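You operate a simulated robot arm through the tools that you are given. There is no shell and no other tool. Be economical: measure what you need, move in short steps, check, and stop when the job is done.

The job below is to be done with a simulated two-armed robot. You get a single attempt, and the scene is never put back.

JOB
On the top of table 1, fold the checked cloth in half, so that its two short edges meet.

Only the result counts: the job must be done as asked and must still hold three seconds after the hand-in. Knocking over, shifting, dropping, spilling or breaking anything else fails it. Flat cloth is picked up by pressing the open fingertips on it (5 to 10 N) and closing them slowly along it; thin cloth reads only 2 to 8 mm in the jaws.

ROBOT AND FRAMES
Two 7-joint arms with two-finger parallel grippers on one trunk, on a base that drives. Base frame: it is fixed to the floor where the robot stands at the start and does not move with it; the origin is under the middle of the robot, x ahead of it, y to its left, z up; the surface under the hand at the start is at about z = 0.76. Readings come in m, degrees, newtons and seconds.
The left shoulder is at the start at [0.07, 0.163, 1.07], the right one opposite. With the tool pointing down near the work surface each hand reaches from about 0.4 to 0.88 m from the robot's upright axis, wherever it stands, measured 20 degrees to its own side. Places, roughly: top of table 1 [0.8, 2.5, 0.8]. Payload 3.43 kg a hand.
The tool frame of a hand sits at the grasp point between the pads (the TCP): z along the fingers, y along the line on which they close. The tips reach 0.034 m beyond it. The gripper opens to 0.128 m. The fingers are 0.024 m wide and 0.012 m thick; the gripper's body (0.048 by 0.13 m) begins 0.096 m behind the TCP.
Orientation is that of the tool frame in the base frame, as [roll, pitch, yaw] about the fixed x, y, z axes, in that order (R = Rz(yaw) Ry(pitch) Rx(roll)). With the fingers straight down and closing along the base's y, the tool's x points along the base's -x, its y along +y and its z along -z.

CONTROLS
- The arms move only by the tool jog_arm. It takes "left_plan", "right_plan" or both (then of equal length, played together; a hand with none holds still); each is a list of rows, each a list of 6 numbers: the shift along the tool's x, y, z in units of 150 mm (1.0 is 150 mm), then the turn, a rotation vector about the tool's x, y, z in units of 120 degrees (1.0 is 120 degrees). In form: [[tx, ty, tz, ax, ay, az], ...]. A call has 1 to 10 rows; each row is the pose to reach, as a shift and turn from the pose commanded when the call began, along the tool's axes at that moment. "left_fingers" and "right_fingers" are, for a hand that has rows, the gripper command, from -1 (fully open) to 1 (shut), values between in proportion, set as the call begins (left out, the last holds). A call with a number of a shift or a turn outside -1 to 1 is refused whole. A row lasts 0.2 s, in which the tool goes at most 0.05 m and 8.6 degrees; a call with a longer step from one row to the next is refused whole, and so is a gripper value outside its range. Where a pose cannot be reached the arm comes as near as it can. A force on the tool above 40 N (or 10 N above the force at the start of the call, whichever is more), or a blocked arm, ends the call early, and 0.2 s more pass. The fingers move at their own pace (about 0.153 m/s each) and stop on an object; they squeeze with about 39 N. The grip force told is the motor's: it shows also when the fingers shut on nothing. Time passes only in rows, and 0.2 s behind the last, so rows that repeat a pose let the fingers close. It gives the time, the measured TCP pose, the force on the tool (base axes), the opening and the grip force at its end, in the units of the frame above (readings bear some noise), with the torque about the TCP (base axes, N m) and any sound that the robot's microphone picked up, and new pictures: "views" is both (left out), scene, wrist or none (wrist: the cameras of the hands that moved).
- Cameras (640 x 400 px; columns grow to the right, rows downward): "scene" is now at [0.1198, -0.0453, 1.288]; the picture's right is [-0.54, -0.84, 0.00], its down [-0.55, 0.36, -0.75] and it looks along [0.63, -0.41, -0.66] (base axes); focal length 252 px, centre (320, 200). "left" rides on the left gripper at [0.076, 0.011, -0.16] in its tool frame; the picture's right is [-0.15, 0.99, 0.00], its down [-0.88, -0.13, -0.46] and it looks along [-0.45, -0.07, 0.89] (tool axes); focal length 234 px, centre (320, 200). "right" rides on the right gripper at [0.076, -0.011, -0.16] in its tool frame; the picture's right is [0.15, 0.99, 0.00], its down [-0.88, 0.13, -0.46] and it looks along [-0.45, 0.07, 0.89] (tool axes); focal length 234 px, centre (320, 200). There is no depth. A picture from a camera that has moved, and an enlarged one, comes with that camera's place and axes in the base frame and with its lens.
- raise_lower(by): slides the trunk up (or, below 0, down) by that many m; the arms and the scene camera ride with it, the base frame stays. It gives what a move gives, with no picture.
- roll_base(legs): drives the robot by 1 to 6 legs, each [ahead, left, turn to the left] in m, m and degrees, along the robot's own axes; the way and the turn of a leg run together, so that a leg with both is an arc; at most 1.5 m and 180 degrees a leg. The arms and the cameras ride along, it lands a little off, and it stops where it bumps. It gives what a move gives, and a new picture of the scene camera.
- turn_head(pan, tilt): turns the head with the scene camera to pan (to the left, within 86 degrees either way) and tilt (down, from -29 to 69), counted from straight ahead of the robot. It gives what a move gives, and a new picture of the scene camera.
- inspect(camera, box): a new picture of the part [left, top, right, bottom] of that camera's present view, enlarged. No time passes.
- close_job(): hands the job in; it is judged then, once.

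Go step by step. Nothing tells you exact positions but the pictures and the camera data: compare them with the known pose of the tool, close in by small moves and look again before you grip or let go. The budget is 120 turns and 260 pictures, counting those below and the enlarged ones. Unless the task says otherwise, let go and move clear before handing in, and close with one line.

The tools are called after "Call:" as name(argument=value, ...) on one line, values as JSON. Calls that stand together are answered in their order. jog_arm: Moves the arms, as the interface text tells. Its arguments: {"type":"object","properties":{"left_plan":{"type":"array"},"left_fingers":{"type":"number"},"right_plan":{"type":"array"},"right_fingers":{"type":"number"},"views":{"type":"string","enum":["both","scene","wrist","none"]}},"required":[]} The other tools are called the same way: raise_lower (by) slides the trunk up or down; roll_base (legs) drives the base; turn_head (pan, tilt) turns the head that bears the scene camera; inspect (camera, box) takes an enlarged picture of a part of a camera's view; close_job () hands the job in.

At the start:

```text
time: 0.0
left_tool_pos: [0.5638, 0.1185, 0.9687]
left_ee_rot: [180.0, 0.0, 179.9]
left_ft_force: [0.2, 0.0, -0.3]
left_wrist_torque: [-0.01, -0.02, -0.03]
left_opening: 0.1277
left_gripper_force: 0.0
right_tool_pos: [0.5783, -0.3787, 0.9864]
right_ee_rot: [-180.0, 0.1, 180.0]
right_ft_force: [0.1, -0.3, -0.7]
right_wrist_torque: [-0.01, 0.02, 0.02]
right_opening: 0.1279
right_gripper_force: 0.1
trunk travel left (down, up): [-0.55, 0.39]
robot x, y, heading: [0.0007, -0.0, 0.0]
head pan, tilt: [-32.8, 41.3]
```

scene: 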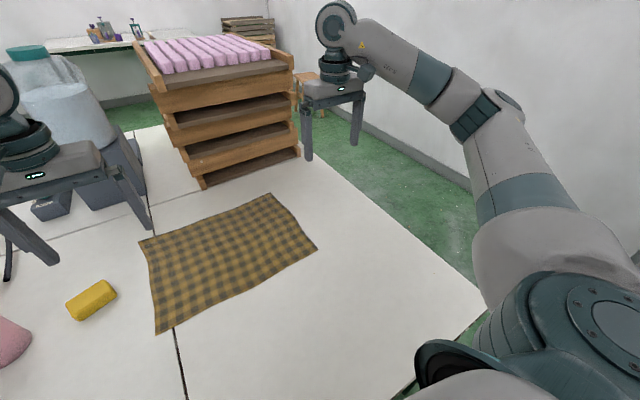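
right: 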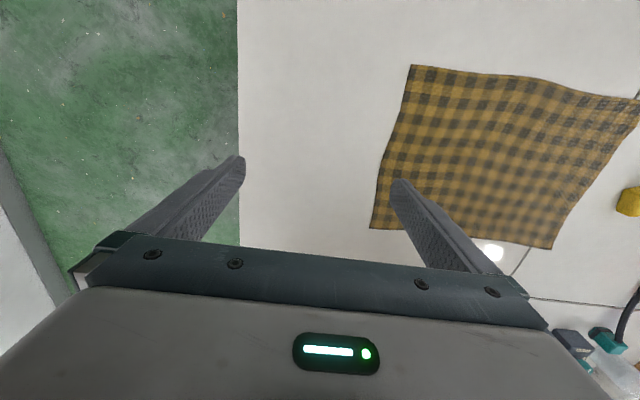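
left: 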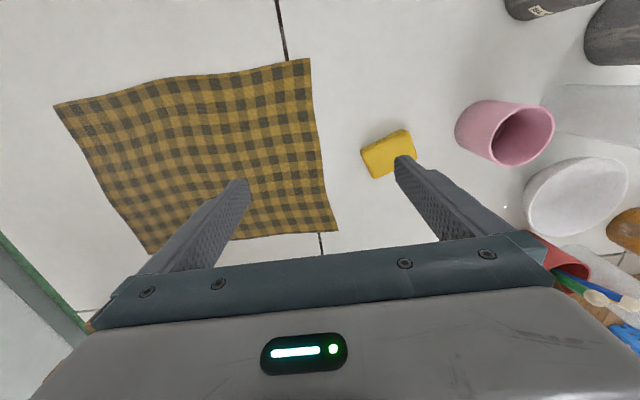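

A checked cloth lies on the table in front of me, but table 1 is listed about 2.5 m to my left. I'll look there first.

Call:
turn_head(pan=70, tilt=20)

Call:
turn_head(pan=5, tilt=35)

```text
time: 1.8
left_tool_pos: [0.5645, 0.1168, 0.969]
left_ee_rot: [180.0, 0.1, -180.0]
left_ft_force: [-0.2, 0.2, -0.4]
left_wrist_torque: [-0.01, 0.0, 0.01]
left_opening: 0.1279
left_gripper_force: 0.1
right_tool_pos: [0.5789, -0.3786, 0.9864]
right_ee_rot: [180.0, 0.0, 180.0]
right_ft_force: [0.0, -0.3, -0.6]
right_wrist_torque: [-0.01, 0.0, 0.02]
right_opening: 0.1282
right_gripper_force: 0.2
trunk travel left (down, up): [-0.55, 0.39]
robot x, y, heading: [0.0008, 0.0017, 0.1]
head pan, tilt: [70.0, 20.0]
camera scene: at [0.081, 0.0878, 1.3212], right [0.94, -0.34, 0.0], down [-0.12, -0.32, -0.94], along [0.32, 0.88, -0.34], focal length 252 px, centre (320, 200)
```

scene: 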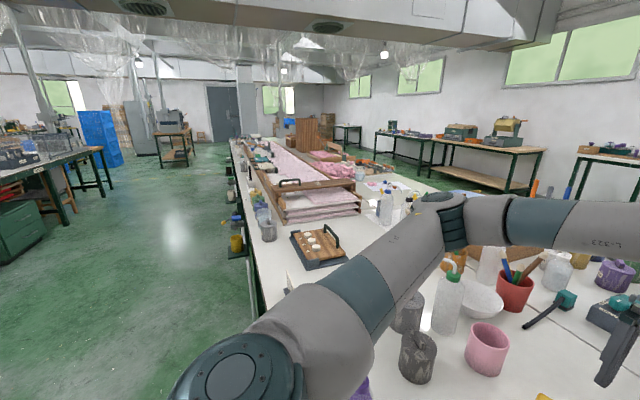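

```text
time: 3.2
left_tool_pos: [0.5648, 0.1172, 0.97]
left_ee_rot: [-179.9, 0.0, -179.9]
left_ft_force: [-0.6, -1.0, 0.5]
left_wrist_torque: [-0.01, -0.02, 0.0]
left_opening: 0.1277
left_gripper_force: 0.1
right_tool_pos: [0.5794, -0.3774, 0.9878]
right_ee_rot: [-180.0, 0.1, 180.0]
right_ft_force: [0.0, 0.3, -0.4]
right_wrist_torque: [-0.04, 0.02, 0.01]
right_opening: 0.1282
right_gripper_force: 0.1
trunk travel left (down, up): [-0.55, 0.39]
robot x, y, heading: [-0.0009, 0.0011, -0.0]
head pan, tilt: [5.0, 35.0]
camera scene: at [0.1368, 0.0081, 1.2974], right [0.09, -1.0, 0.0], down [-0.57, -0.05, -0.82], along [0.82, 0.07, -0.57], focal length 252 px, centre (320, 200)
```

scene: 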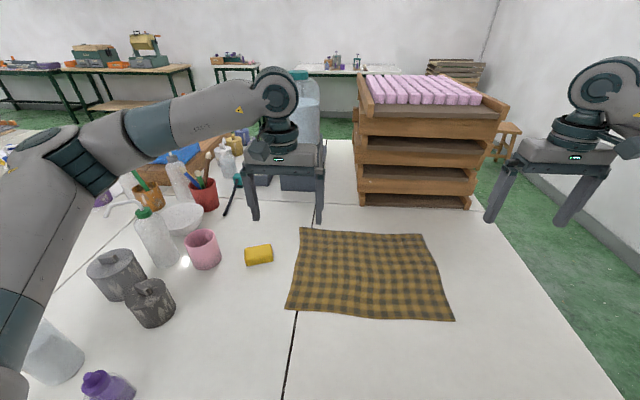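

Table 1 is this long table: I'm at its right end, and the cloth lies at about x 0.465–0.745, y −0.265–0.12, with its short edges along x. I'll fold the right short edge over to the left. To reach both of its corners, I'll drive right and then turn left 30°.

Call:
roll_base(legs=[[0, -0.445, 0], [0, 0, 30]])

Call:
turn_head(pan=0, tilt=45)

```text
time: 5.0
left_tool_pos: [0.5467, -0.0679, 0.9701]
left_ee_rot: [-179.9, 0.2, -177.7]
left_ft_force: [-0.3, 0.9, 0.7]
left_wrist_torque: [-0.05, -0.03, 0.03]
left_opening: 0.1278
left_gripper_force: 0.0
right_tool_pos: [0.5831, -0.5609, 0.9875]
right_ee_rot: [-179.9, -0.1, -177.9]
right_ft_force: [-0.2, 0.5, 0.9]
right_wrist_torque: [-0.04, -0.06, 0.0]
right_opening: 0.1279
right_gripper_force: 0.0
trunk travel left (down, up): [-0.55, 0.39]
robot x, y, heading: [-0.0139, -0.2061, 2.8]
head pan, tilt: [5.0, 35.0]
stopped in leg 1: the robot was blocked; the commanded pose is now the measured one
camera scene: at [0.1235, -0.1922, 1.2976], right [0.13, -0.99, 0.0], down [-0.57, -0.08, -0.82], along [0.81, 0.11, -0.57], focal length 252 px, centre (320, 200)
```

scene: 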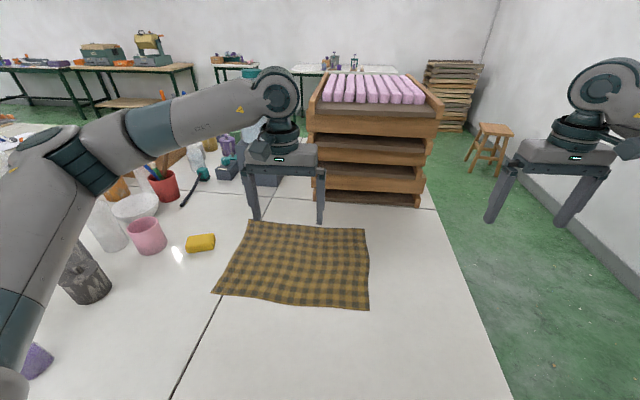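

```text
time: 5.7
left_tool_pos: [0.549, -0.0687, 0.9699]
left_ee_rot: [179.9, -0.1, -177.7]
left_ft_force: [0.4, -0.5, -0.5]
left_wrist_torque: [0.01, 0.01, -0.03]
left_opening: 0.1279
left_gripper_force: 0.2
right_tool_pos: [0.5847, -0.5629, 0.9844]
right_ee_rot: [179.9, -0.3, -177.8]
right_ft_force: [-0.1, -0.4, -0.2]
right_wrist_torque: [0.01, -0.02, 0.0]
right_opening: 0.1281
right_gripper_force: 0.0
trunk travel left (down, up): [-0.55, 0.39]
robot x, y, heading: [-0.0114, -0.2092, 2.3]
head pan, tilt: [0.0, 45.0]
camera scene: at [0.1201, -0.2032, 1.2826], right [0.04, -1.0, 0.0], down [-0.71, -0.03, -0.71], along [0.71, 0.03, -0.71], focal length 252 px, centre (320, 200)
```

scene: 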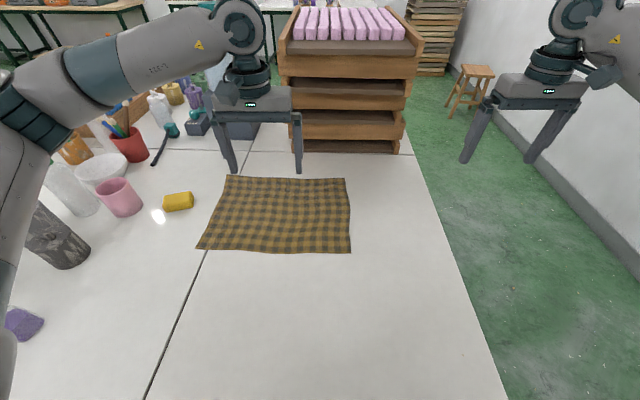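

The base was blocked at y ≈ −0.21, probably by a table leg. I'll look down to the right before I go on.

Call:
turn_head(pan=-75, tilt=60)

Call:
turn_head(pan=-80, tilt=25)

```text
time: 7.2
left_tool_pos: [0.5482, -0.0697, 0.9705]
left_ee_rot: [-180.0, 0.1, -177.7]
left_ft_force: [-0.2, -0.6, 0.1]
left_wrist_torque: [-0.03, -0.01, 0.01]
left_opening: 0.128
left_gripper_force: 0.0
right_tool_pos: [0.584, -0.564, 0.9841]
right_ee_rot: [180.0, -0.3, -177.8]
right_ft_force: [0.7, 0.3, -0.7]
right_wrist_torque: [-0.05, -0.01, 0.04]
right_opening: 0.128
right_gripper_force: 0.1
trunk travel left (down, up): [-0.55, 0.39]
robot x, y, heading: [-0.0101, -0.2086, 2.5]
head pan, tilt: [-75.0, 60.0]
camera scene: at [0.0585, -0.2699, 1.2631], right [-0.95, -0.3, 0.0], down [-0.26, 0.83, -0.5], along [0.15, -0.48, -0.87], focal length 252 px, centre (320, 200)
```

scene: 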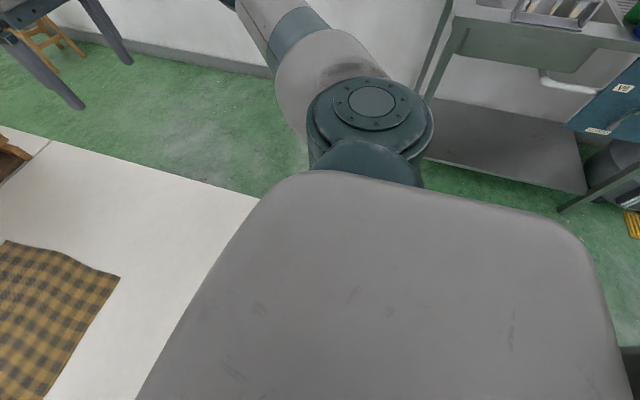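

```text
time: 8.2
left_tool_pos: [0.5468, -0.0692, 0.968]
left_ee_rot: [-180.0, 0.0, -177.7]
left_ft_force: [-0.1, -0.1, -0.8]
left_wrist_torque: [-0.02, -0.02, -0.01]
left_opening: 0.1281
left_gripper_force: 0.0
right_tool_pos: [0.5864, -0.5643, 0.985]
right_ee_rot: [-179.9, -0.2, -177.9]
right_ft_force: [1.3, 0.5, -0.7]
right_wrist_torque: [-0.03, 0.02, 0.01]
right_opening: 0.128
right_gripper_force: 0.0
trunk travel left (down, up): [-0.55, 0.39]
robot x, y, heading: [-0.0087, -0.2083, 2.5]
head pan, tilt: [-80.0, 25.0]
camera scene: at [0.0583, -0.2962, 1.3131], right [-0.98, -0.22, 0.0], down [-0.09, 0.41, -0.91], along [0.2, -0.88, -0.42], focal length 252 px, centre (320, 200)
```

scene: 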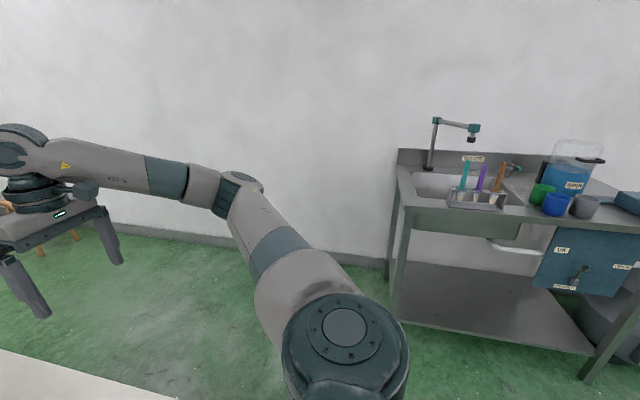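

Nothing visible stands on that side, so a table leg under the end is the likely block. I'll fold the left short edge over to the right instead: raise the trunk so the elbows clear the bottles, go to y ≈ 0.28 and turn right 30°.

Call:
raise_lower(by=0.2)

Call:
roll_base(legs=[[0, 0.3, 0], [0, 0, -32.5], [-0.088, 0.165, 0]])

Call:
turn_head(pan=15, tilt=50)

```text
time: 10.3
left_tool_pos: [0.548, -0.0691, 1.1687]
left_ee_rot: [180.0, 0.0, -177.7]
left_ft_force: [0.3, -0.2, 0.2]
left_wrist_torque: [-0.02, 0.01, 0.02]
left_opening: 0.1282
left_gripper_force: 0.1
right_tool_pos: [0.5854, -0.5634, 1.1851]
right_ee_rot: [-179.8, -0.3, -177.8]
right_ft_force: [-0.3, 1.3, -0.7]
right_wrist_torque: [0.0, -0.01, -0.03]
right_opening: 0.128
right_gripper_force: 0.0
trunk travel left (down, up): [-0.75, 0.19]
robot x, y, heading: [-0.0088, -0.2059, 2.5]
head pan, tilt: [-80.0, 25.0]
```

```text
time: 15.1
left_tool_pos: [0.5275, 0.1034, 1.1685]
left_ee_rot: [180.0, 0.0, 150.4]
left_ft_force: [-0.1, -0.7, -0.5]
left_wrist_torque: [-0.03, -0.02, 0.0]
left_opening: 0.1281
left_gripper_force: 0.0
right_tool_pos: [0.2981, -0.3365, 1.1852]
right_ee_rot: [180.0, -0.3, 150.3]
right_ft_force: [0.9, -0.4, 0.3]
right_wrist_torque: [0.04, -0.03, 0.02]
right_opening: 0.128
right_gripper_force: 0.1
trunk travel left (down, up): [-0.75, 0.19]
robot x, y, heading: [-0.0202, 0.2822, -29.4]
head pan, tilt: [-80.0, 25.0]
camera scene: at [-0.0078, 0.1681, 1.5129], right [-0.94, 0.33, 0.0], down [0.14, 0.4, -0.91], along [-0.3, -0.85, -0.42], focal length 252 px, centre (320, 200)
```

scene: 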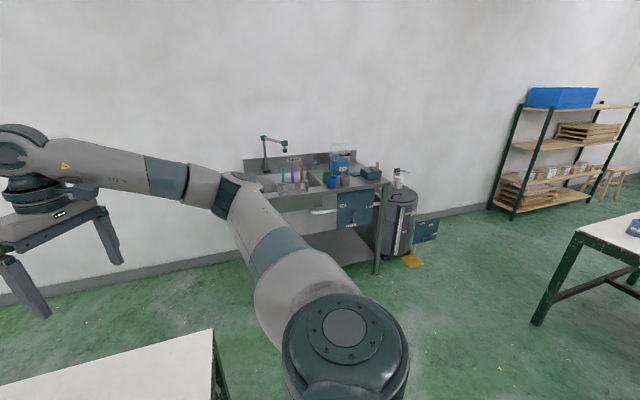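

```text
time: 16.8
left_tool_pos: [0.5273, 0.1058, 1.1693]
left_ee_rot: [180.0, 0.0, 150.3]
left_ft_force: [-0.4, 0.4, -0.4]
left_wrist_torque: [-0.01, -0.02, 0.01]
left_opening: 0.1279
left_gripper_force: 0.1
right_tool_pos: [0.2989, -0.334, 1.1851]
right_ee_rot: [-179.9, -0.3, 150.3]
right_ft_force: [0.0, 0.1, 0.1]
right_wrist_torque: [0.02, 0.01, 0.0]
right_opening: 0.128
right_gripper_force: 0.0
trunk travel left (down, up): [-0.75, 0.19]
robot x, y, heading: [-0.0169, 0.2854, -29.4]
head pan, tilt: [15.0, 50.0]
camera scene: at [0.0974, 0.2377, 1.4757], right [-0.25, -0.97, 0.0], down [-0.74, 0.19, -0.64], along [0.62, -0.16, -0.77], focal length 252 px, centre (320, 200)
```

scene: 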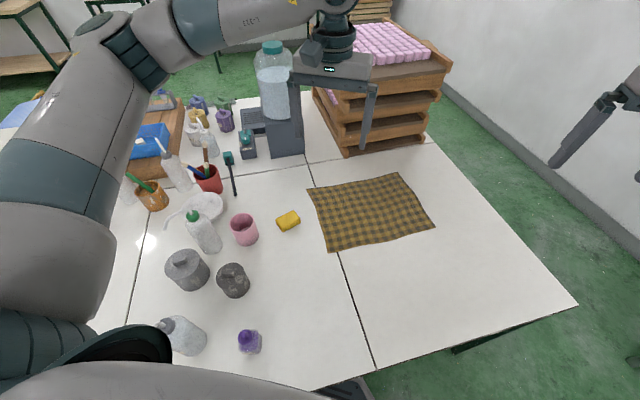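

The view is clear and the corner estimates agree: left edge corners at about (0.747, 0.12) far and (0.468, 0.115) near. I'll bring both hands over, turned so the fingers close along the short edge (world x).

Call:
jog_arm(left_plan=[[-0.094, 0.08, 0.1, 0, 0, 0.05], [-0.188, 0.16, 0.2, 0, 0, 0.1], [-0.281, 0.241, 0.3, 0, 0, 0.151], [-0.375, 0.322, 0.4, 0, 0, 0.201], [-0.469, 0.402, 0.5, 0, 0, 0.251], [-0.563, 0.482, 0.6, 0, 0, 0.301], [-0.657, 0.563, 0.7, 0, 0, 0.352], [-0.75, 0.643, 0.8, 0, 0, 0.402], [-0.844, 0.724, 0.9, 0, 0, 0.452], [-0.938, 0.804, 1.0, 0, 0, 0.5025]], right_plan=[[0.01, 0.1, 0.05, 0, 0, 0.05], [0.02, 0.2, 0.1, 0, 0, 0.1], [0.03, 0.3, 0.15, 0, 0, 0.151], [0.04, 0.4, 0.2, 0, 0, 0.201], [0.05, 0.5, 0.25, 0, 0, 0.251], [0.06, 0.6, 0.3, 0, 0, 0.301], [0.07, 0.7, 0.35, 0, 0, 0.352], [0.08, 0.8, 0.4, 0, 0, 0.402], [0.09, 0.9, 0.45, 0, 0, 0.452], [0.1, 1.0, 0.5, 0, 0, 0.5025]], left_fingers=0.375, right_fingers=0.375, views="both")

```text
time: 19.0
left_tool_pos: [0.6649, 0.1319, 1.0581]
left_ee_rot: [180.0, 0.0, 105.1]
left_ft_force: [0.9, 0.1, 0.1]
left_wrist_torque: [0.03, 0.0, -0.01]
left_opening: 0.0398
left_gripper_force: 0.1
left hand out of reach, approached as far as the arm can: row 8, 9, 10
right_tool_pos: [0.3601, -0.1957, 1.1092]
right_ee_rot: [-179.8, -0.1, 89.9]
right_ft_force: [-0.9, 0.1, 1.0]
right_wrist_torque: [-0.01, 0.02, 0.03]
right_opening: 0.04
right_gripper_force: 0.2
trunk travel left (down, up): [-0.75, 0.19]
robot x, y, heading: [-0.0199, 0.2825, -29.6]
head pan, tilt: [15.0, 50.0]
camera scene: at [0.0982, 0.2381, 1.4756], right [-0.25, -0.97, 0.0], down [-0.74, 0.19, -0.64], along [0.62, -0.16, -0.77], focal length 252 px, centre (320, 200)
camera right: at [0.3499, -0.1196, 1.269], right [0.99, 0.14, 0.0], down [0.13, -0.88, 0.45], along [0.06, -0.45, -0.89], focal length 234 px, centre (320, 200)
camera left: at [0.6557, 0.2083, 1.2163], right [0.99, 0.12, 0.0], down [0.1, -0.88, 0.46], along [0.05, -0.45, -0.89], focal length 234 px, centre (320, 200)
```

scene: 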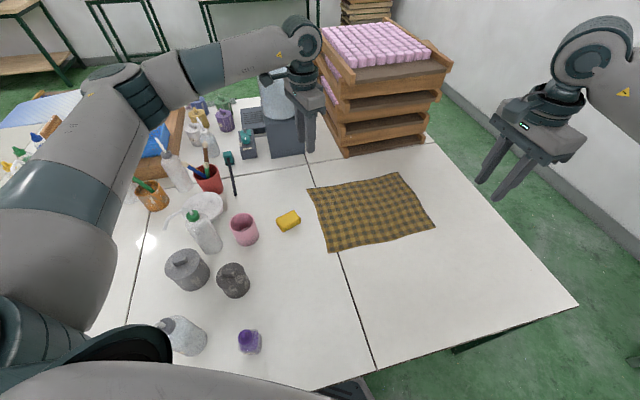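
right: 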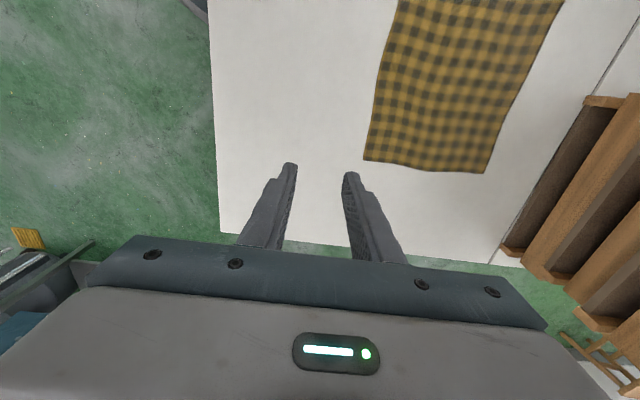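
left: 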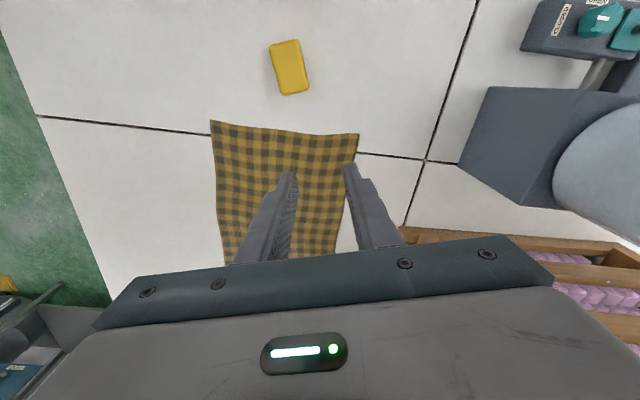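

The left hand ran out of reach at the raised height. I'll lower the trunk 0.12 m (everything underneath is clear) and try the remaining left motion, while moving the right hand further over.

Call:
raise_lower(by=-0.12)

Call:
jog_arm(left_plan=[[0, 0, 0, 0, 0, 0], [0, 0, 0, 0, 0, 0]], views="none")

```text
time: 20.5
left_tool_pos: [0.6647, 0.1307, 0.9381]
left_ee_rot: [-180.0, 0.0, 105.1]
left_ft_force: [0.4, 0.5, 0.2]
left_wrist_torque: [0.03, -0.04, 0.02]
left_opening: 0.04
left_gripper_force: 0.1
right_tool_pos: [0.3594, -0.1958, 0.9897]
right_ee_rot: [-179.8, -0.1, 90.1]
right_ft_force: [0.8, 0.7, 0.7]
right_wrist_torque: [-0.03, 0.02, -0.03]
right_opening: 0.0399
right_gripper_force: 0.0
trunk travel left (down, up): [-0.63, 0.31]
robot x, y, heading: [-0.0202, 0.2818, -29.4]
head pan, tilt: [15.0, 50.0]
```

```text
time: 21.1
left_tool_pos: [0.664, 0.1309, 0.9385]
left_ee_rot: [180.0, 0.0, 105.2]
left_ft_force: [-0.2, -0.3, 0.7]
left_wrist_torque: [-0.03, 0.02, 0.02]
left_opening: 0.0399
left_gripper_force: 0.1
right_tool_pos: [0.3589, -0.1956, 0.9901]
right_ee_rot: [-179.7, -0.1, 90.0]
right_ft_force: [0.0, 0.4, 0.0]
right_wrist_torque: [-0.02, -0.05, 0.02]
right_opening: 0.04
right_gripper_force: 0.0
trunk travel left (down, up): [-0.63, 0.31]
robot x, y, heading: [-0.0204, 0.2832, -29.4]
head pan, tilt: [15.0, 50.0]
```

Call:
jog_arm(left_plan=[[0.0, 0.08, 0.0, 0, 0, 0], [0.01, 0.16, 0.06, 0, 0, 0], [0.01, 0.24, 0.12, 0, 0, 0], [0.01, 0.32, 0.2, 0, 0, 0], [0.01, 0.32, 0.2, 0, 0, 0.06], [0.01, 0.32, 0.2, 0, 0, 0.125]], right_plan=[[0.17, 0.16, 0, 0, 0, 0], [0.33, 0.32, 0, 0, 0, 0], [0.5, 0.48, 0, 0, 0, 0], [0.67, 0.64, 0, 0, 0, 0], [0.83, 0.8, 0, 0, 0, 0], [1.0, 0.96, 0, 0, 0, 0]], views="scene")

```text
time: 22.5
left_tool_pos: [0.6656, 0.1315, 0.9378]
left_ee_rot: [-180.0, 0.1, 105.1]
left_ft_force: [0.1, 0.1, -0.6]
left_wrist_torque: [-0.01, 0.02, -0.01]
left_opening: 0.0401
left_gripper_force: 0.0
left hand out of reach, approached as far as the arm can: row 1, 2, 3, 4, 5, 6
right_tool_pos: [0.5055, -0.0417, 0.9898]
right_ee_rot: [-179.8, 0.0, 90.1]
right_ft_force: [0.7, -0.3, -0.1]
right_wrist_torque: [-0.03, 0.03, 0.0]
right_opening: 0.0398
right_gripper_force: 0.0
trunk travel left (down, up): [-0.63, 0.31]
robot x, y, heading: [-0.0151, 0.2783, -29.5]
head pan, tilt: [15.0, 50.0]
camera scene: at [0.0988, 0.2395, 1.3555], right [-0.25, -0.97, 0.0], down [-0.74, 0.19, -0.64], along [0.62, -0.16, -0.77], focal length 252 px, centre (320, 200)
```

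scene: 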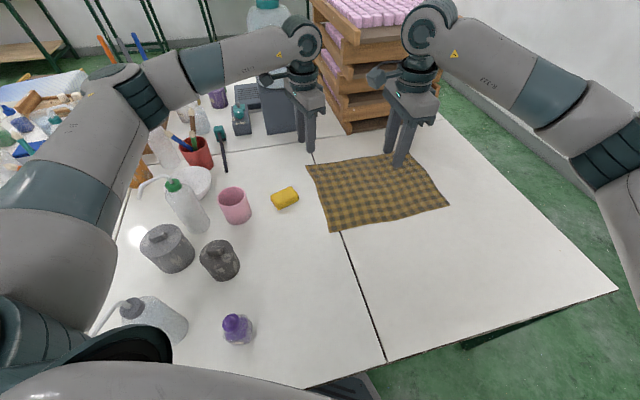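

Call:
jog_arm(left_plan=[[0.0, 0.0, 0.0, 0, 0, -0.06], [0.0, 0.0, 0.0, 0, 0, -0.125], [0.0, 0.08, 0.0, 0, 0, -0.125], [0.01, 0.16, 0.06, 0, 0, -0.125], [0.01, 0.24, 0.12, 0, 0, -0.125], [0.01, 0.32, 0.2, 0, 0, -0.125]], views="none")

```text
time: 23.9
left_tool_pos: [0.712, 0.1473, 0.9079]
left_ee_rot: [-180.0, 0.0, 120.1]
left_ft_force: [-0.7, -0.1, 0.5]
left_wrist_torque: [0.02, 0.0, -0.04]
left_opening: 0.04
left_gripper_force: 0.1
right_tool_pos: [0.5048, -0.0436, 0.991]
right_ee_rot: [-179.7, -0.2, 89.9]
right_ft_force: [0.2, 1.0, 0.4]
right_wrist_torque: [0.02, 0.05, -0.01]
right_opening: 0.0398
right_gripper_force: 0.1
trunk travel left (down, up): [-0.63, 0.31]
robot x, y, heading: [-0.0174, 0.2819, -29.4]
head pan, tilt: [15.0, 50.0]
```

Rotating back a little freed the left arm, so its limit is wrist yaw. I'll try yaw about 110 there and bring the right hand above its corner.

Call:
jog_arm(left_plan=[[0, 0, 0, 0, 0, 0.03], [0, 0, 0, 0, 0, 0.06], [0, 0, 0, 0, 0, 0.09], [0, 0, 0, 0, 0, 0.12], [0, 0, 0, 0, 0, 0.12]], right_plan=[[0.2, 0, 0.1, 0, 0, 0], [0.4, 0, 0.2, 0, 0, 0], [0.6, 0, 0.3, 0, 0, 0], [0.8, 0, 0.4, 0, 0, 0], [1.0, 0, 0.5, 0, 0, 0]], views="both")

```text
time: 25.1
left_tool_pos: [0.7118, 0.1479, 0.9079]
left_ee_rot: [-179.9, 0.1, 116.6]
left_ft_force: [-0.7, -0.4, -0.1]
left_wrist_torque: [0.0, 0.0, 0.01]
left_opening: 0.0399
left_gripper_force: 0.1
left hand out of reach, approached as far as the arm can: row 2, 3, 4, 5
right_tool_pos: [0.5037, 0.1078, 0.9131]
right_ee_rot: [-179.7, 0.0, 89.9]
right_ft_force: [0.1, -0.2, 0.0]
right_wrist_torque: [0.01, -0.02, 0.03]
right_opening: 0.0401
right_gripper_force: 0.1
trunk travel left (down, up): [-0.63, 0.31]
robot x, y, heading: [-0.017, 0.2811, -29.4]
head pan, tilt: [15.0, 50.0]
camera scene: at [0.0978, 0.2389, 1.3557], right [-0.25, -0.97, 0.0], down [-0.74, 0.19, -0.64], along [0.62, -0.16, -0.77], focal length 252 px, centre (320, 200)
camera right: at [0.4932, 0.1851, 1.0728], right [0.99, 0.15, -0.01], down [0.13, -0.88, 0.45], along [0.06, -0.45, -0.89], focal length 234 px, centre (320, 200)
camera left: at [0.6872, 0.2209, 1.066], right [0.95, 0.31, 0.0], down [0.28, -0.85, 0.46], along [0.14, -0.43, -0.89], focal length 234 px, centre (320, 200)
```

scene: 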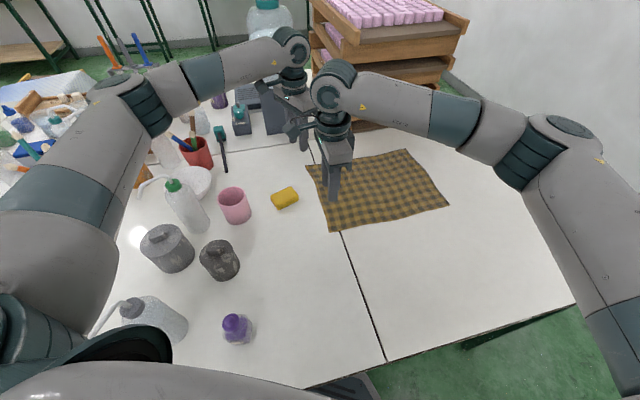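
right: 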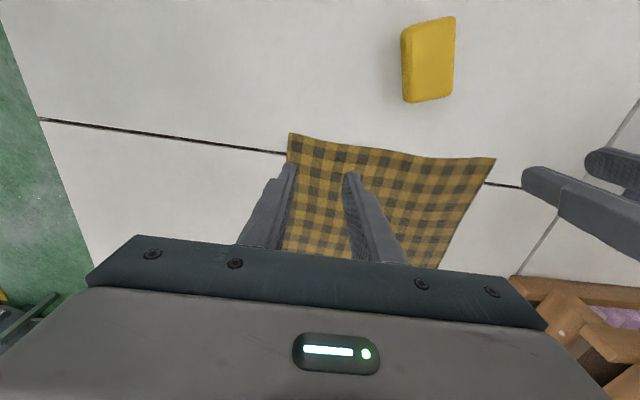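
left: 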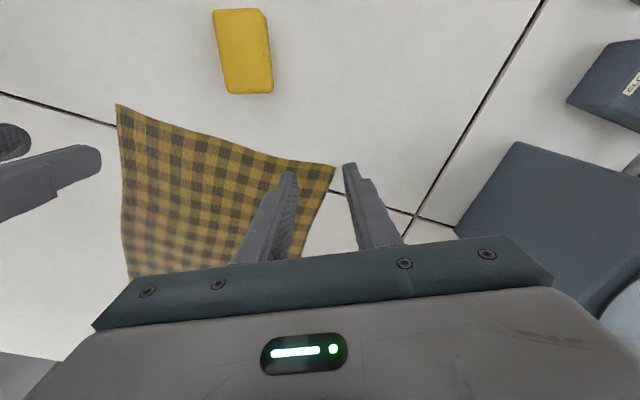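

Wrist views put the edge corners at about A (0.741, 0.127) and D (0.460, 0.118). I'll bring both hands to just above them, with the openings narrowed to 30 mm.

Call:
jog_arm(left_plan=[[-0.04, -0.02, 0.14, 0, 0, -0.025], [-0.08, -0.04, 0.29, 0, 0, -0.025], [-0.13, -0.065, 0.43, 0, 0, -0.025], [-0.17, -0.09, 0.58, 0, 0, -0.025], [-0.215, -0.108, 0.7, 0, 0, -0.025], [-0.215, -0.108, 0.7, 0, 0, -0.025]], right_plan=[[0.007, -0.02, 0.15, 0, 0, 0], [0.014, -0.04, 0.3, 0, 0, 0], [0.02, -0.06, 0.45, 0, 0, 0], [0.028, -0.08, 0.6, 0, 0, 0], [0.035, -0.091, 0.73, 0, 0, 0], [0.035, -0.091, 0.73, 0, 0, 0]], left_fingers=0.53, right_fingers=0.53, views="wrist")

```text
time: 26.5
left_tool_pos: [0.7107, 0.1113, 0.8035]
left_ee_rot: [179.9, 0.2, 119.5]
left_ft_force: [0.1, 0.4, 0.0]
left_wrist_torque: [-0.02, 0.03, 0.03]
left_opening: 0.0302
left_gripper_force: 0.2
right_tool_pos: [0.4897, 0.1117, 0.8043]
right_ee_rot: [-179.8, 0.1, 90.0]
right_ft_force: [0.0, 0.5, 0.3]
right_wrist_torque: [-0.01, -0.02, -0.03]
right_opening: 0.03
right_gripper_force: 0.1
trunk travel left (down, up): [-0.63, 0.31]
robot x, y, heading: [-0.0209, 0.2804, -29.5]
head pan, tilt: [15.0, 50.0]
camera right: at [0.4792, 0.1867, 0.964], right [0.99, 0.15, 0.0], down [0.13, -0.88, 0.45], along [0.06, -0.45, -0.89], focal length 234 px, centre (320, 200)
camera left: at [0.683, 0.1835, 0.9605], right [0.93, 0.36, 0.0], down [0.32, -0.83, 0.46], along [0.16, -0.43, -0.89], focal length 234 px, centre (320, 200)
```

right: 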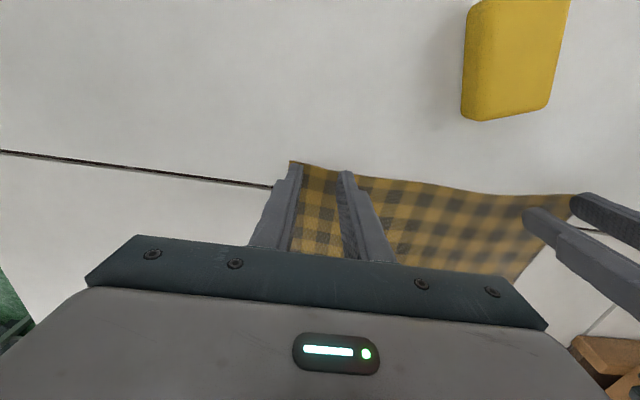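
left: 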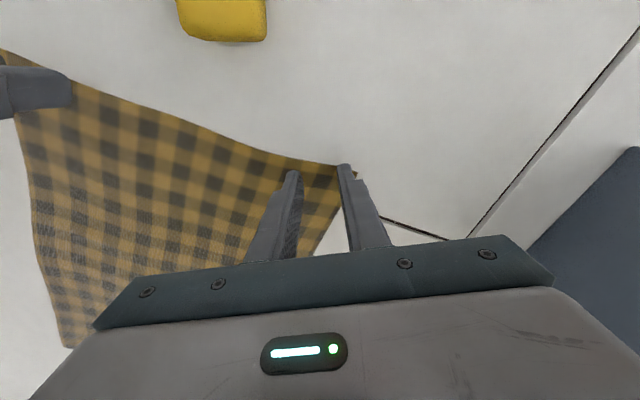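

Call:
jog_arm(left_plan=[[0.026, -0.046, 0.0, 0, 0, 0], [0.026, -0.046, 0.03, 0, 0, 0], [0.026, -0.046, 0.05, 0, 0, 0], [0.026, -0.046, 0.07, 0, 0, 0]], right_plan=[[0.027, 0.033, 0, 0, 0, 0], [0.027, 0.033, 0.03, 0, 0, 0], [0.027, 0.033, 0.05, 0, 0, 0], [0.027, 0.033, 0.07, 0, 0, 0]], views="wrist")

```text
time: 27.5
left_tool_pos: [0.704, 0.1109, 0.7951]
left_ee_rot: [179.9, 0.3, 119.5]
left_ft_force: [-0.9, 1.4, 16.9]
left_wrist_torque: [0.05, 0.19, -0.02]
left_opening: 0.0299
left_gripper_force: 0.0
right_tool_pos: [0.493, 0.1135, 0.7955]
right_ee_rot: [-179.8, -0.1, 90.0]
right_ft_force: [-0.1, -0.5, 0.2]
right_wrist_torque: [-0.02, 0.02, 0.02]
right_opening: 0.0302
right_gripper_force: 0.0
trunk travel left (down, up): [-0.63, 0.31]
robot x, y, heading: [-0.0214, 0.2819, -29.3]
head pan, tilt: [15.0, 50.0]
camera right: at [0.4831, 0.1902, 0.956], right [0.99, 0.15, 0.0], down [0.13, -0.88, 0.45], along [0.06, -0.45, -0.89], focal length 234 px, centre (320, 200)
camera left: at [0.6747, 0.1827, 0.9534], right [0.93, 0.36, 0.0], down [0.32, -0.83, 0.46], along [0.17, -0.43, -0.89], focal length 234 px, centre (320, 200)
```

right: 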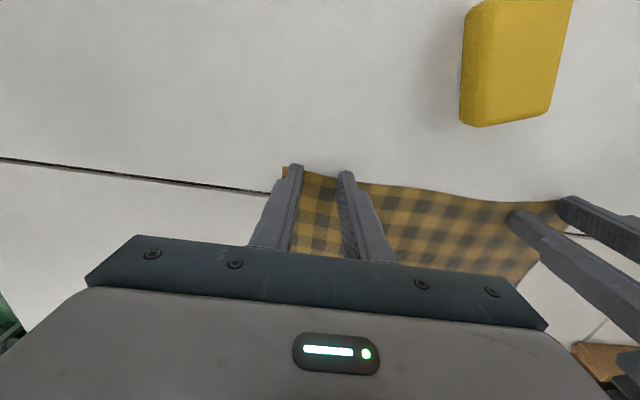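
left: 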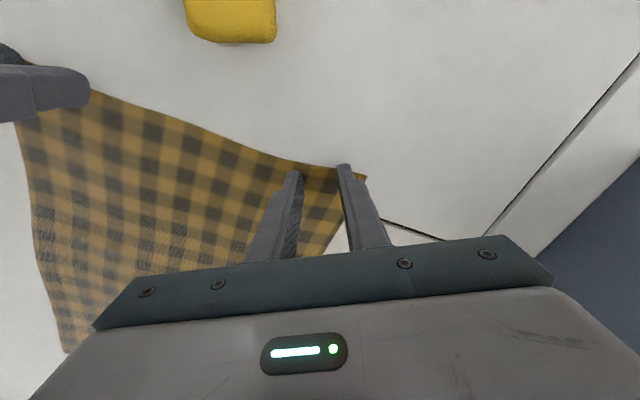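

Left presses with about 17 N and the right isn't touching yet. I'll back the left off slightly and ease the right down.

Call:
jog_arm(left_plan=[[0, 0, -0.003, 0, 0, 0], [0, 0, -0.003, 0, 0, 0], [0, 0, -0.003, 0, 0, 0]], right_plan=[[0, 0, 0.005, 0, 0, 0], [0, 0, 0.01, 0, 0, 0], [0, 0, 0.01, 0, 0, 0]], views="none")

```text
time: 28.3
left_tool_pos: [0.7032, 0.1111, 0.7944]
left_ee_rot: [179.9, 0.2, 119.5]
left_ft_force: [4.3, -1.8, 19.4]
left_wrist_torque: [-0.07, 0.05, 0.04]
left_opening: 0.0296
left_gripper_force: 0.0
right_tool_pos: [0.4945, 0.1143, 0.7956]
right_ee_rot: [-179.9, 0.0, 90.0]
right_ft_force: [-0.2, 2.0, 8.3]
right_wrist_torque: [0.01, -0.03, 0.04]
right_opening: 0.0302
right_gripper_force: 0.1
trunk travel left (down, up): [-0.63, 0.31]
robot x, y, heading: [-0.0229, 0.2781, -29.4]
head pan, tilt: [15.0, 50.0]
```

Call:
jog_arm(left_plan=[[0, 0, -0.006, 0, 0, 0], [0, 0, -0.006, 0, 0, 0], [0, 0, -0.006, 0, 0, 0]], views="none")

```text
time: 29.1
left_tool_pos: [0.7026, 0.111, 0.7954]
left_ee_rot: [179.9, 0.1, 119.5]
left_ft_force: [2.0, -2.9, 15.0]
left_wrist_torque: [-0.09, 0.01, 0.03]
left_opening: 0.0297
left_gripper_force: 0.0
right_tool_pos: [0.4934, 0.1153, 0.7953]
right_ee_rot: [-179.8, -0.2, 90.0]
right_ft_force: [1.2, 3.0, 14.3]
right_wrist_torque: [0.02, -0.04, 0.01]
right_opening: 0.0303
right_gripper_force: 0.1
trunk travel left (down, up): [-0.63, 0.31]
robot x, y, heading: [-0.0163, 0.2826, -29.3]
head pan, tilt: [15.0, 50.0]
```

Call:
jog_arm(left_plan=[[0, 0, -0.009, 0, 0, 0]], right_plan=[[0, 0, -0.007, 0, 0, 0]], left_fingers=0.62, right_fingers=0.62, views="none")

```text
time: 29.5
left_tool_pos: [0.7023, 0.1104, 0.7955]
left_ee_rot: [180.0, 0.0, 119.5]
left_ft_force: [-2.6, 0.7, 9.7]
left_wrist_torque: [0.01, 0.09, -0.04]
left_opening: 0.0238
left_gripper_force: 0.0
right_tool_pos: [0.4936, 0.1135, 0.7951]
right_ee_rot: [-179.8, 0.1, 90.0]
right_ft_force: [0.8, -1.8, 12.1]
right_wrist_torque: [-0.08, -0.07, 0.0]
right_opening: 0.0235
right_gripper_force: 0.1
trunk travel left (down, up): [-0.63, 0.31]
robot x, y, heading: [-0.0196, 0.281, -29.2]
head pan, tilt: [15.0, 50.0]
```

Call:
jog_arm(left_plan=[[0, 0, 0, 0, 0, 0]], right_plan=[[0, 0, -0.004, 0, 0, 0]], left_fingers=0.72, right_fingers=0.72, views="wrist")

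```text
time: 29.9
left_tool_pos: [0.7028, 0.1114, 0.7954]
left_ee_rot: [180.0, 0.0, 119.4]
left_ft_force: [-2.0, 1.1, 8.1]
left_wrist_torque: [0.04, 0.08, 0.0]
left_opening: 0.0177
left_gripper_force: 0.0
right_tool_pos: [0.4926, 0.1145, 0.7957]
right_ee_rot: [-179.8, 0.0, 90.0]
right_ft_force: [0.9, -0.8, 9.6]
right_wrist_torque: [-0.08, -0.04, -0.01]
right_opening: 0.0178
right_gripper_force: 0.1
trunk travel left (down, up): [-0.63, 0.31]
robot x, y, heading: [-0.018, 0.2843, -29.5]
head pan, tilt: [15.0, 50.0]
camera right: at [0.4825, 0.19, 0.9546], right [0.99, 0.15, 0.0], down [0.13, -0.88, 0.45], along [0.06, -0.45, -0.89], focal length 234 px, centre (320, 200)
camera left: at [0.6746, 0.1829, 0.9537], right [0.93, 0.36, 0.0], down [0.32, -0.83, 0.46], along [0.17, -0.43, -0.89], focal length 234 px, centre (320, 200)
```

right: 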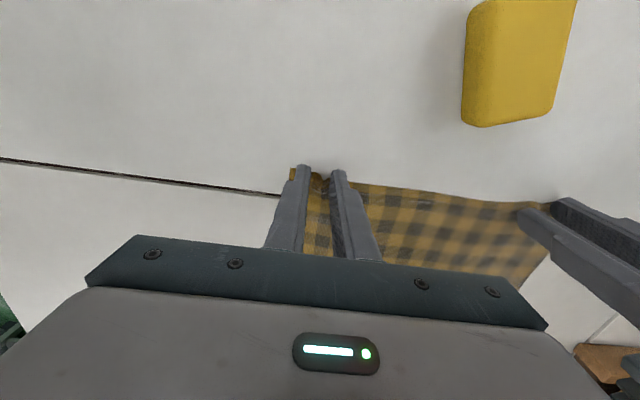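
left: 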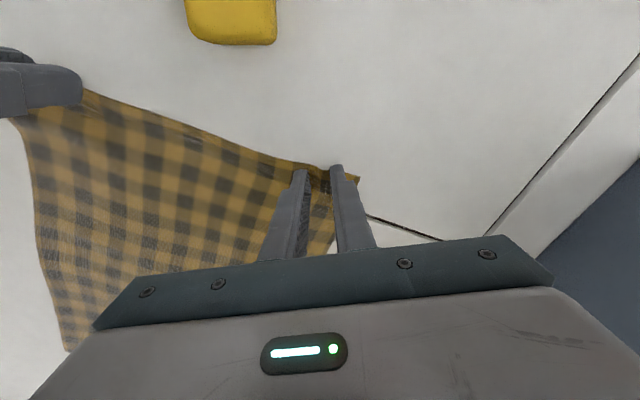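

The cloth is gathering between the tips in both hands, so I'll keep closing gradually.

Call:
jog_arm(left_plan=[[0, 0, 0, 0, 0, 0]], right_plan=[[0, 0, 0, 0, 0, 0]], left_fingers=0.84, right_fingers=0.84, views="none")

Call:
jog_arm(left_plan=[[0, 0, 0, 0, 0, 0], [0, 0, 0, 0, 0, 0], [0, 0, 0, 0, 0, 0]], right_plan=[[0, 0, 0, 0, 0, 0], [0, 0, 0, 0, 0, 0], [0, 0, 0, 0, 0, 0]], left_fingers=1.0, right_fingers=1.0, views="wrist")

```text
time: 30.3
left_tool_pos: [0.7042, 0.111, 0.7959]
left_ee_rot: [179.8, 0.1, 119.5]
left_ft_force: [-1.5, 0.6, 6.7]
left_wrist_torque: [0.05, 0.05, -0.02]
left_opening: 0.0098
left_gripper_force: 0.1
right_tool_pos: [0.4934, 0.1137, 0.7956]
right_ee_rot: [-179.8, -0.1, 90.0]
right_ft_force: [-0.1, 0.5, 8.9]
right_wrist_torque: [-0.05, -0.01, 0.04]
right_opening: 0.0101
right_gripper_force: 0.1
trunk travel left (down, up): [-0.63, 0.31]
robot x, y, heading: [-0.0209, 0.2794, -29.6]
head pan, tilt: [15.0, 50.0]
```

```text
time: 31.1
left_tool_pos: [0.703, 0.1112, 0.7961]
left_ee_rot: [179.9, 0.0, 119.4]
left_ft_force: [-1.5, 0.6, 5.4]
left_wrist_torque: [0.01, 0.07, 0.02]
left_opening: 0.0003
left_gripper_force: 32.9
right_tool_pos: [0.4936, 0.1143, 0.7955]
right_ee_rot: [-179.9, -0.2, 90.0]
right_ft_force: [1.8, -0.7, 8.7]
right_wrist_torque: [-0.04, -0.08, 0.03]
right_opening: 0.0017
right_gripper_force: 36.8
trunk travel left (down, up): [-0.63, 0.31]
robot x, y, heading: [-0.0255, 0.2804, -29.5]
head pan, tilt: [15.0, 50.0]
camera right: at [0.4832, 0.19, 0.9547], right [0.99, 0.15, 0.0], down [0.13, -0.88, 0.45], along [0.06, -0.45, -0.89], focal length 234 px, centre (320, 200)
camera left: at [0.6752, 0.1827, 0.9538], right [0.93, 0.36, 0.0], down [0.32, -0.83, 0.46], along [0.17, -0.43, -0.89], focal length 234 px, centre (320, 200)
```

right: 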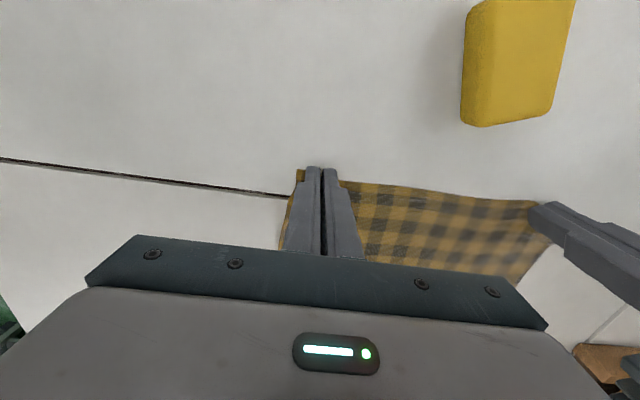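
left: 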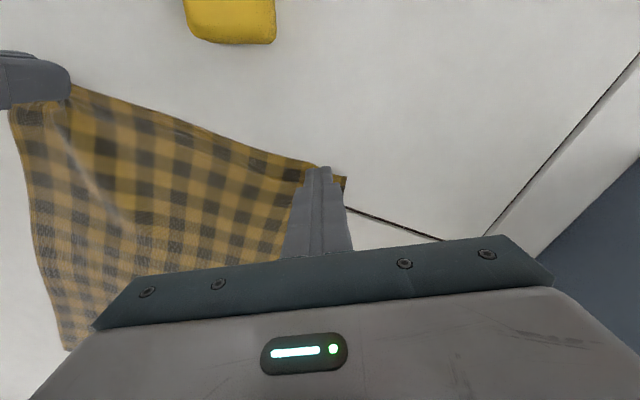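

Left shut on nothing (0.3 mm); right may hold the cloth (1.7 mm). I'll reopen the left slightly above the cloth and lift the right a little to test it.

Call:
jog_arm(left_plan=[[0, 0, -0.05, 0, 0, 0], [0, 0, -0.1, 0, 0, 0], [0, 0, -0.1, 0, 0, 0]], right_plan=[[0, 0, -0.05, 0, 0, 0], [-0.05, 0, -0.1, 0, 0, 0], [-0.05, 0, -0.15, 0, 0, 0]], left_fingers=0.375, views="wrist")

```text
time: 31.9
left_tool_pos: [0.7043, 0.1111, 0.8097]
left_ee_rot: [180.0, 0.0, 119.5]
left_ft_force: [0.2, 0.1, -0.9]
left_wrist_torque: [0.03, 0.02, -0.04]
left_opening: 0.0398
left_gripper_force: 0.1
right_tool_pos: [0.4943, 0.1058, 0.8163]
right_ee_rot: [-179.7, -0.1, 90.0]
right_ft_force: [0.0, 0.4, -0.1]
right_wrist_torque: [-0.01, 0.02, 0.02]
right_opening: 0.0018
right_gripper_force: 36.8
trunk travel left (down, up): [-0.63, 0.31]
robot x, y, heading: [-0.0211, 0.2833, -29.6]
head pan, tilt: [15.0, 50.0]
camera right: at [0.4841, 0.1815, 0.9768], right [0.99, 0.15, -0.01], down [0.13, -0.88, 0.45], along [0.06, -0.45, -0.89], focal length 234 px, centre (320, 200)
camera left: at [0.6763, 0.1827, 0.9676], right [0.93, 0.36, 0.0], down [0.32, -0.83, 0.46], along [0.16, -0.43, -0.89], focal length 234 px, centre (320, 200)
```

right: 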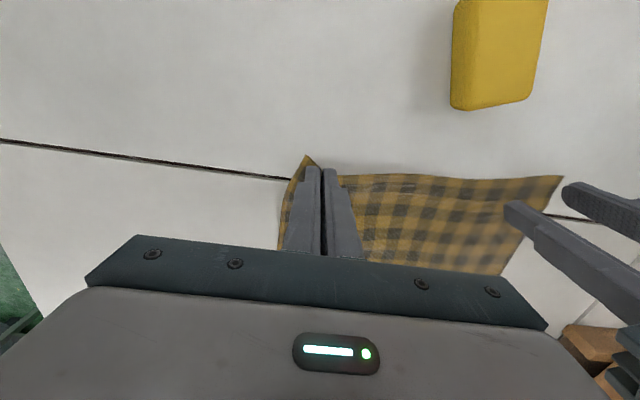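
left: 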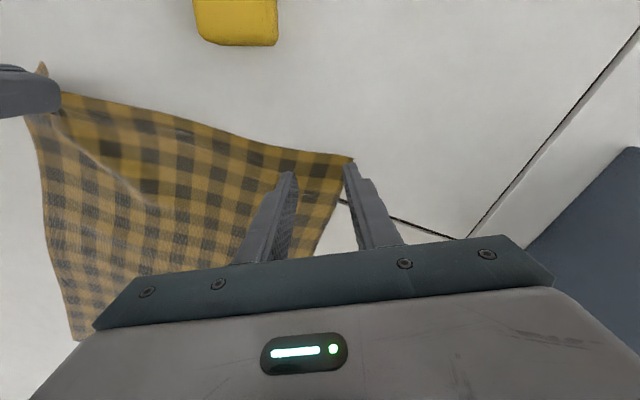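

Right grips the cloth. I'll move the left about 12 mm inward so both fingers are well on the cloth, and press again.

Call:
jog_arm(left_plan=[[0, -0.078, 0, 0, 0, 0], [0, -0.078, 0.04, 0, 0, 0], [0, -0.078, 0.08, 0, 0, 0], [0, -0.078, 0.096, 0, 0, 0], [0, -0.078, 0.096, 0, 0, 0]], views="wrist")

```text
time: 33.1
left_tool_pos: [0.6938, 0.1054, 0.796]
left_ee_rot: [180.0, 0.1, 119.6]
left_ft_force: [-0.1, 0.8, 4.5]
left_wrist_torque: [0.09, -0.07, -0.01]
left_opening: 0.0399
left_gripper_force: 0.2
right_tool_pos: [0.4942, 0.1058, 0.8186]
right_ee_rot: [-179.8, -0.1, 89.9]
right_ft_force: [0.0, -0.6, 0.5]
right_wrist_torque: [0.0, 0.04, 0.03]
right_opening: 0.0016
right_gripper_force: 36.6
trunk travel left (down, up): [-0.63, 0.31]
robot x, y, heading: [-0.0191, 0.2803, -29.2]
head pan, tilt: [15.0, 50.0]
camera left: at [0.6652, 0.1765, 0.9537], right [0.93, 0.36, 0.0], down [0.32, -0.83, 0.46], along [0.17, -0.43, -0.89], focal length 234 px, centre (320, 200)
```

left: 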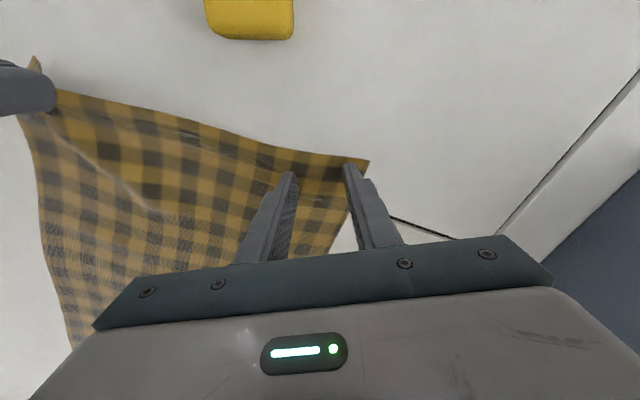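

Good placement. I'll press about 1 mm more and close in steps.

Call:
jog_arm(left_plan=[[0, 0, 0.008, 0, 0, 0], [0, 0, 0.008, 0, 0, 0]], left_fingers=0.5, views="none")

Call:
jog_arm(left_plan=[[0, 0, 0.0, 0, 0, 0]], left_fingers=0.62, views="none")

```text
time: 33.7
left_tool_pos: [0.6936, 0.1046, 0.7957]
left_ee_rot: [179.8, 0.2, 119.6]
left_ft_force: [0.3, -2.0, 10.6]
left_wrist_torque: [0.02, -0.13, 0.0]
left_opening: 0.0312
left_gripper_force: 0.1
right_tool_pos: [0.4932, 0.1059, 0.8187]
right_ee_rot: [-179.8, -0.1, 90.0]
right_ft_force: [0.2, -0.3, -0.1]
right_wrist_torque: [0.0, 0.04, 0.03]
right_opening: 0.0018
right_gripper_force: 36.5
trunk travel left (down, up): [-0.63, 0.31]
robot x, y, heading: [-0.0206, 0.283, -29.3]
head pan, tilt: [15.0, 50.0]
```

```text
time: 34.1
left_tool_pos: [0.6928, 0.1054, 0.795]
left_ee_rot: [179.9, 0.1, 119.5]
left_ft_force: [-0.8, -1.1, 12.2]
left_wrist_torque: [0.06, -0.1, -0.03]
left_opening: 0.0231
left_gripper_force: 0.1
right_tool_pos: [0.4923, 0.105, 0.8182]
right_ee_rot: [-179.8, 0.0, 90.0]
right_ft_force: [0.3, 0.2, -0.1]
right_wrist_torque: [0.02, -0.03, 0.01]
right_opening: 0.0017
right_gripper_force: 36.8
trunk travel left (down, up): [-0.63, 0.31]
robot x, y, heading: [-0.0205, 0.2835, -29.6]
head pan, tilt: [15.0, 50.0]
```

Call:
jog_arm(left_plan=[[0, 0, -0.003, 0, 0, 0]], left_fingers=0.74, views="none")

Call:
jog_arm(left_plan=[[0, 0, 0, 0, 0, 0]], left_fingers=0.86, views="none")

Call:
jog_arm(left_plan=[[0, 0, 0, 0, 0, 0], [0, 0, 0, 0, 0, 0], [0, 0, 0, 0, 0, 0]], left_fingers=1.0, views="wrist")

```text
time: 34.5
left_tool_pos: [0.693, 0.1038, 0.7949]
left_ee_rot: [180.0, 0.1, 119.6]
left_ft_force: [-2.1, -1.3, 10.8]
left_wrist_torque: [0.02, -0.05, -0.01]
left_opening: 0.0155
left_gripper_force: 0.1
right_tool_pos: [0.493, 0.1051, 0.819]
right_ee_rot: [-179.8, -0.1, 89.9]
right_ft_force: [0.1, 0.4, -1.1]
right_wrist_torque: [-0.03, -0.05, 0.03]
right_opening: 0.0018
right_gripper_force: 37.0
trunk travel left (down, up): [-0.63, 0.31]
robot x, y, heading: [-0.0178, 0.2848, -29.5]
head pan, tilt: [15.0, 50.0]
```

```text
time: 34.9
left_tool_pos: [0.6933, 0.1044, 0.7947]
left_ee_rot: [179.9, 0.1, 119.5]
left_ft_force: [-1.7, 0.0, 10.7]
left_wrist_torque: [0.04, -0.03, -0.01]
left_opening: 0.0081
left_gripper_force: 0.0
right_tool_pos: [0.4942, 0.1051, 0.8175]
right_ee_rot: [-179.7, 0.0, 90.0]
right_ft_force: [0.3, 0.1, -0.6]
right_wrist_torque: [-0.02, -0.02, -0.01]
right_opening: 0.0017
right_gripper_force: 36.8
trunk travel left (down, up): [-0.63, 0.31]
robot x, y, heading: [-0.0185, 0.2817, -29.5]
head pan, tilt: [15.0, 50.0]
```

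```text
time: 35.7
left_tool_pos: [0.6931, 0.1047, 0.7953]
left_ee_rot: [180.0, 0.1, 119.5]
left_ft_force: [-1.6, 0.5, 11.3]
left_wrist_torque: [0.08, 0.01, -0.03]
left_opening: 0.0018
left_gripper_force: 36.9
right_tool_pos: [0.4931, 0.1053, 0.8185]
right_ee_rot: [-179.7, -0.1, 90.1]
right_ft_force: [1.9, -0.7, -0.1]
right_wrist_torque: [-0.02, -0.03, 0.04]
right_opening: 0.0015
right_gripper_force: 36.6
trunk travel left (down, up): [-0.63, 0.31]
robot x, y, heading: [-0.0184, 0.2845, -29.4]
head pan, tilt: [15.0, 50.0]
camera left: at [0.6648, 0.1773, 0.9536], right [0.93, 0.36, 0.0], down [0.32, -0.83, 0.46], along [0.17, -0.43, -0.89], focal length 234 px, centre (320, 200)
```

left: 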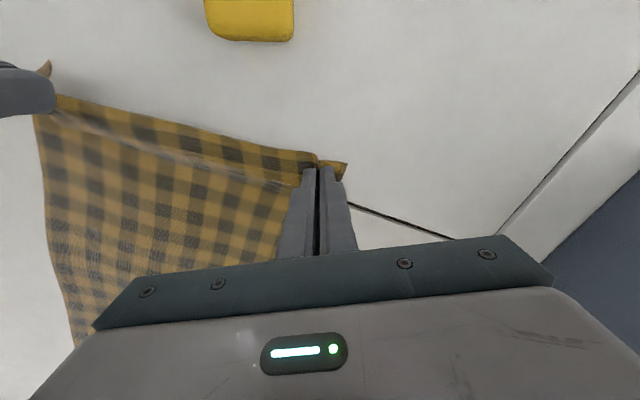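

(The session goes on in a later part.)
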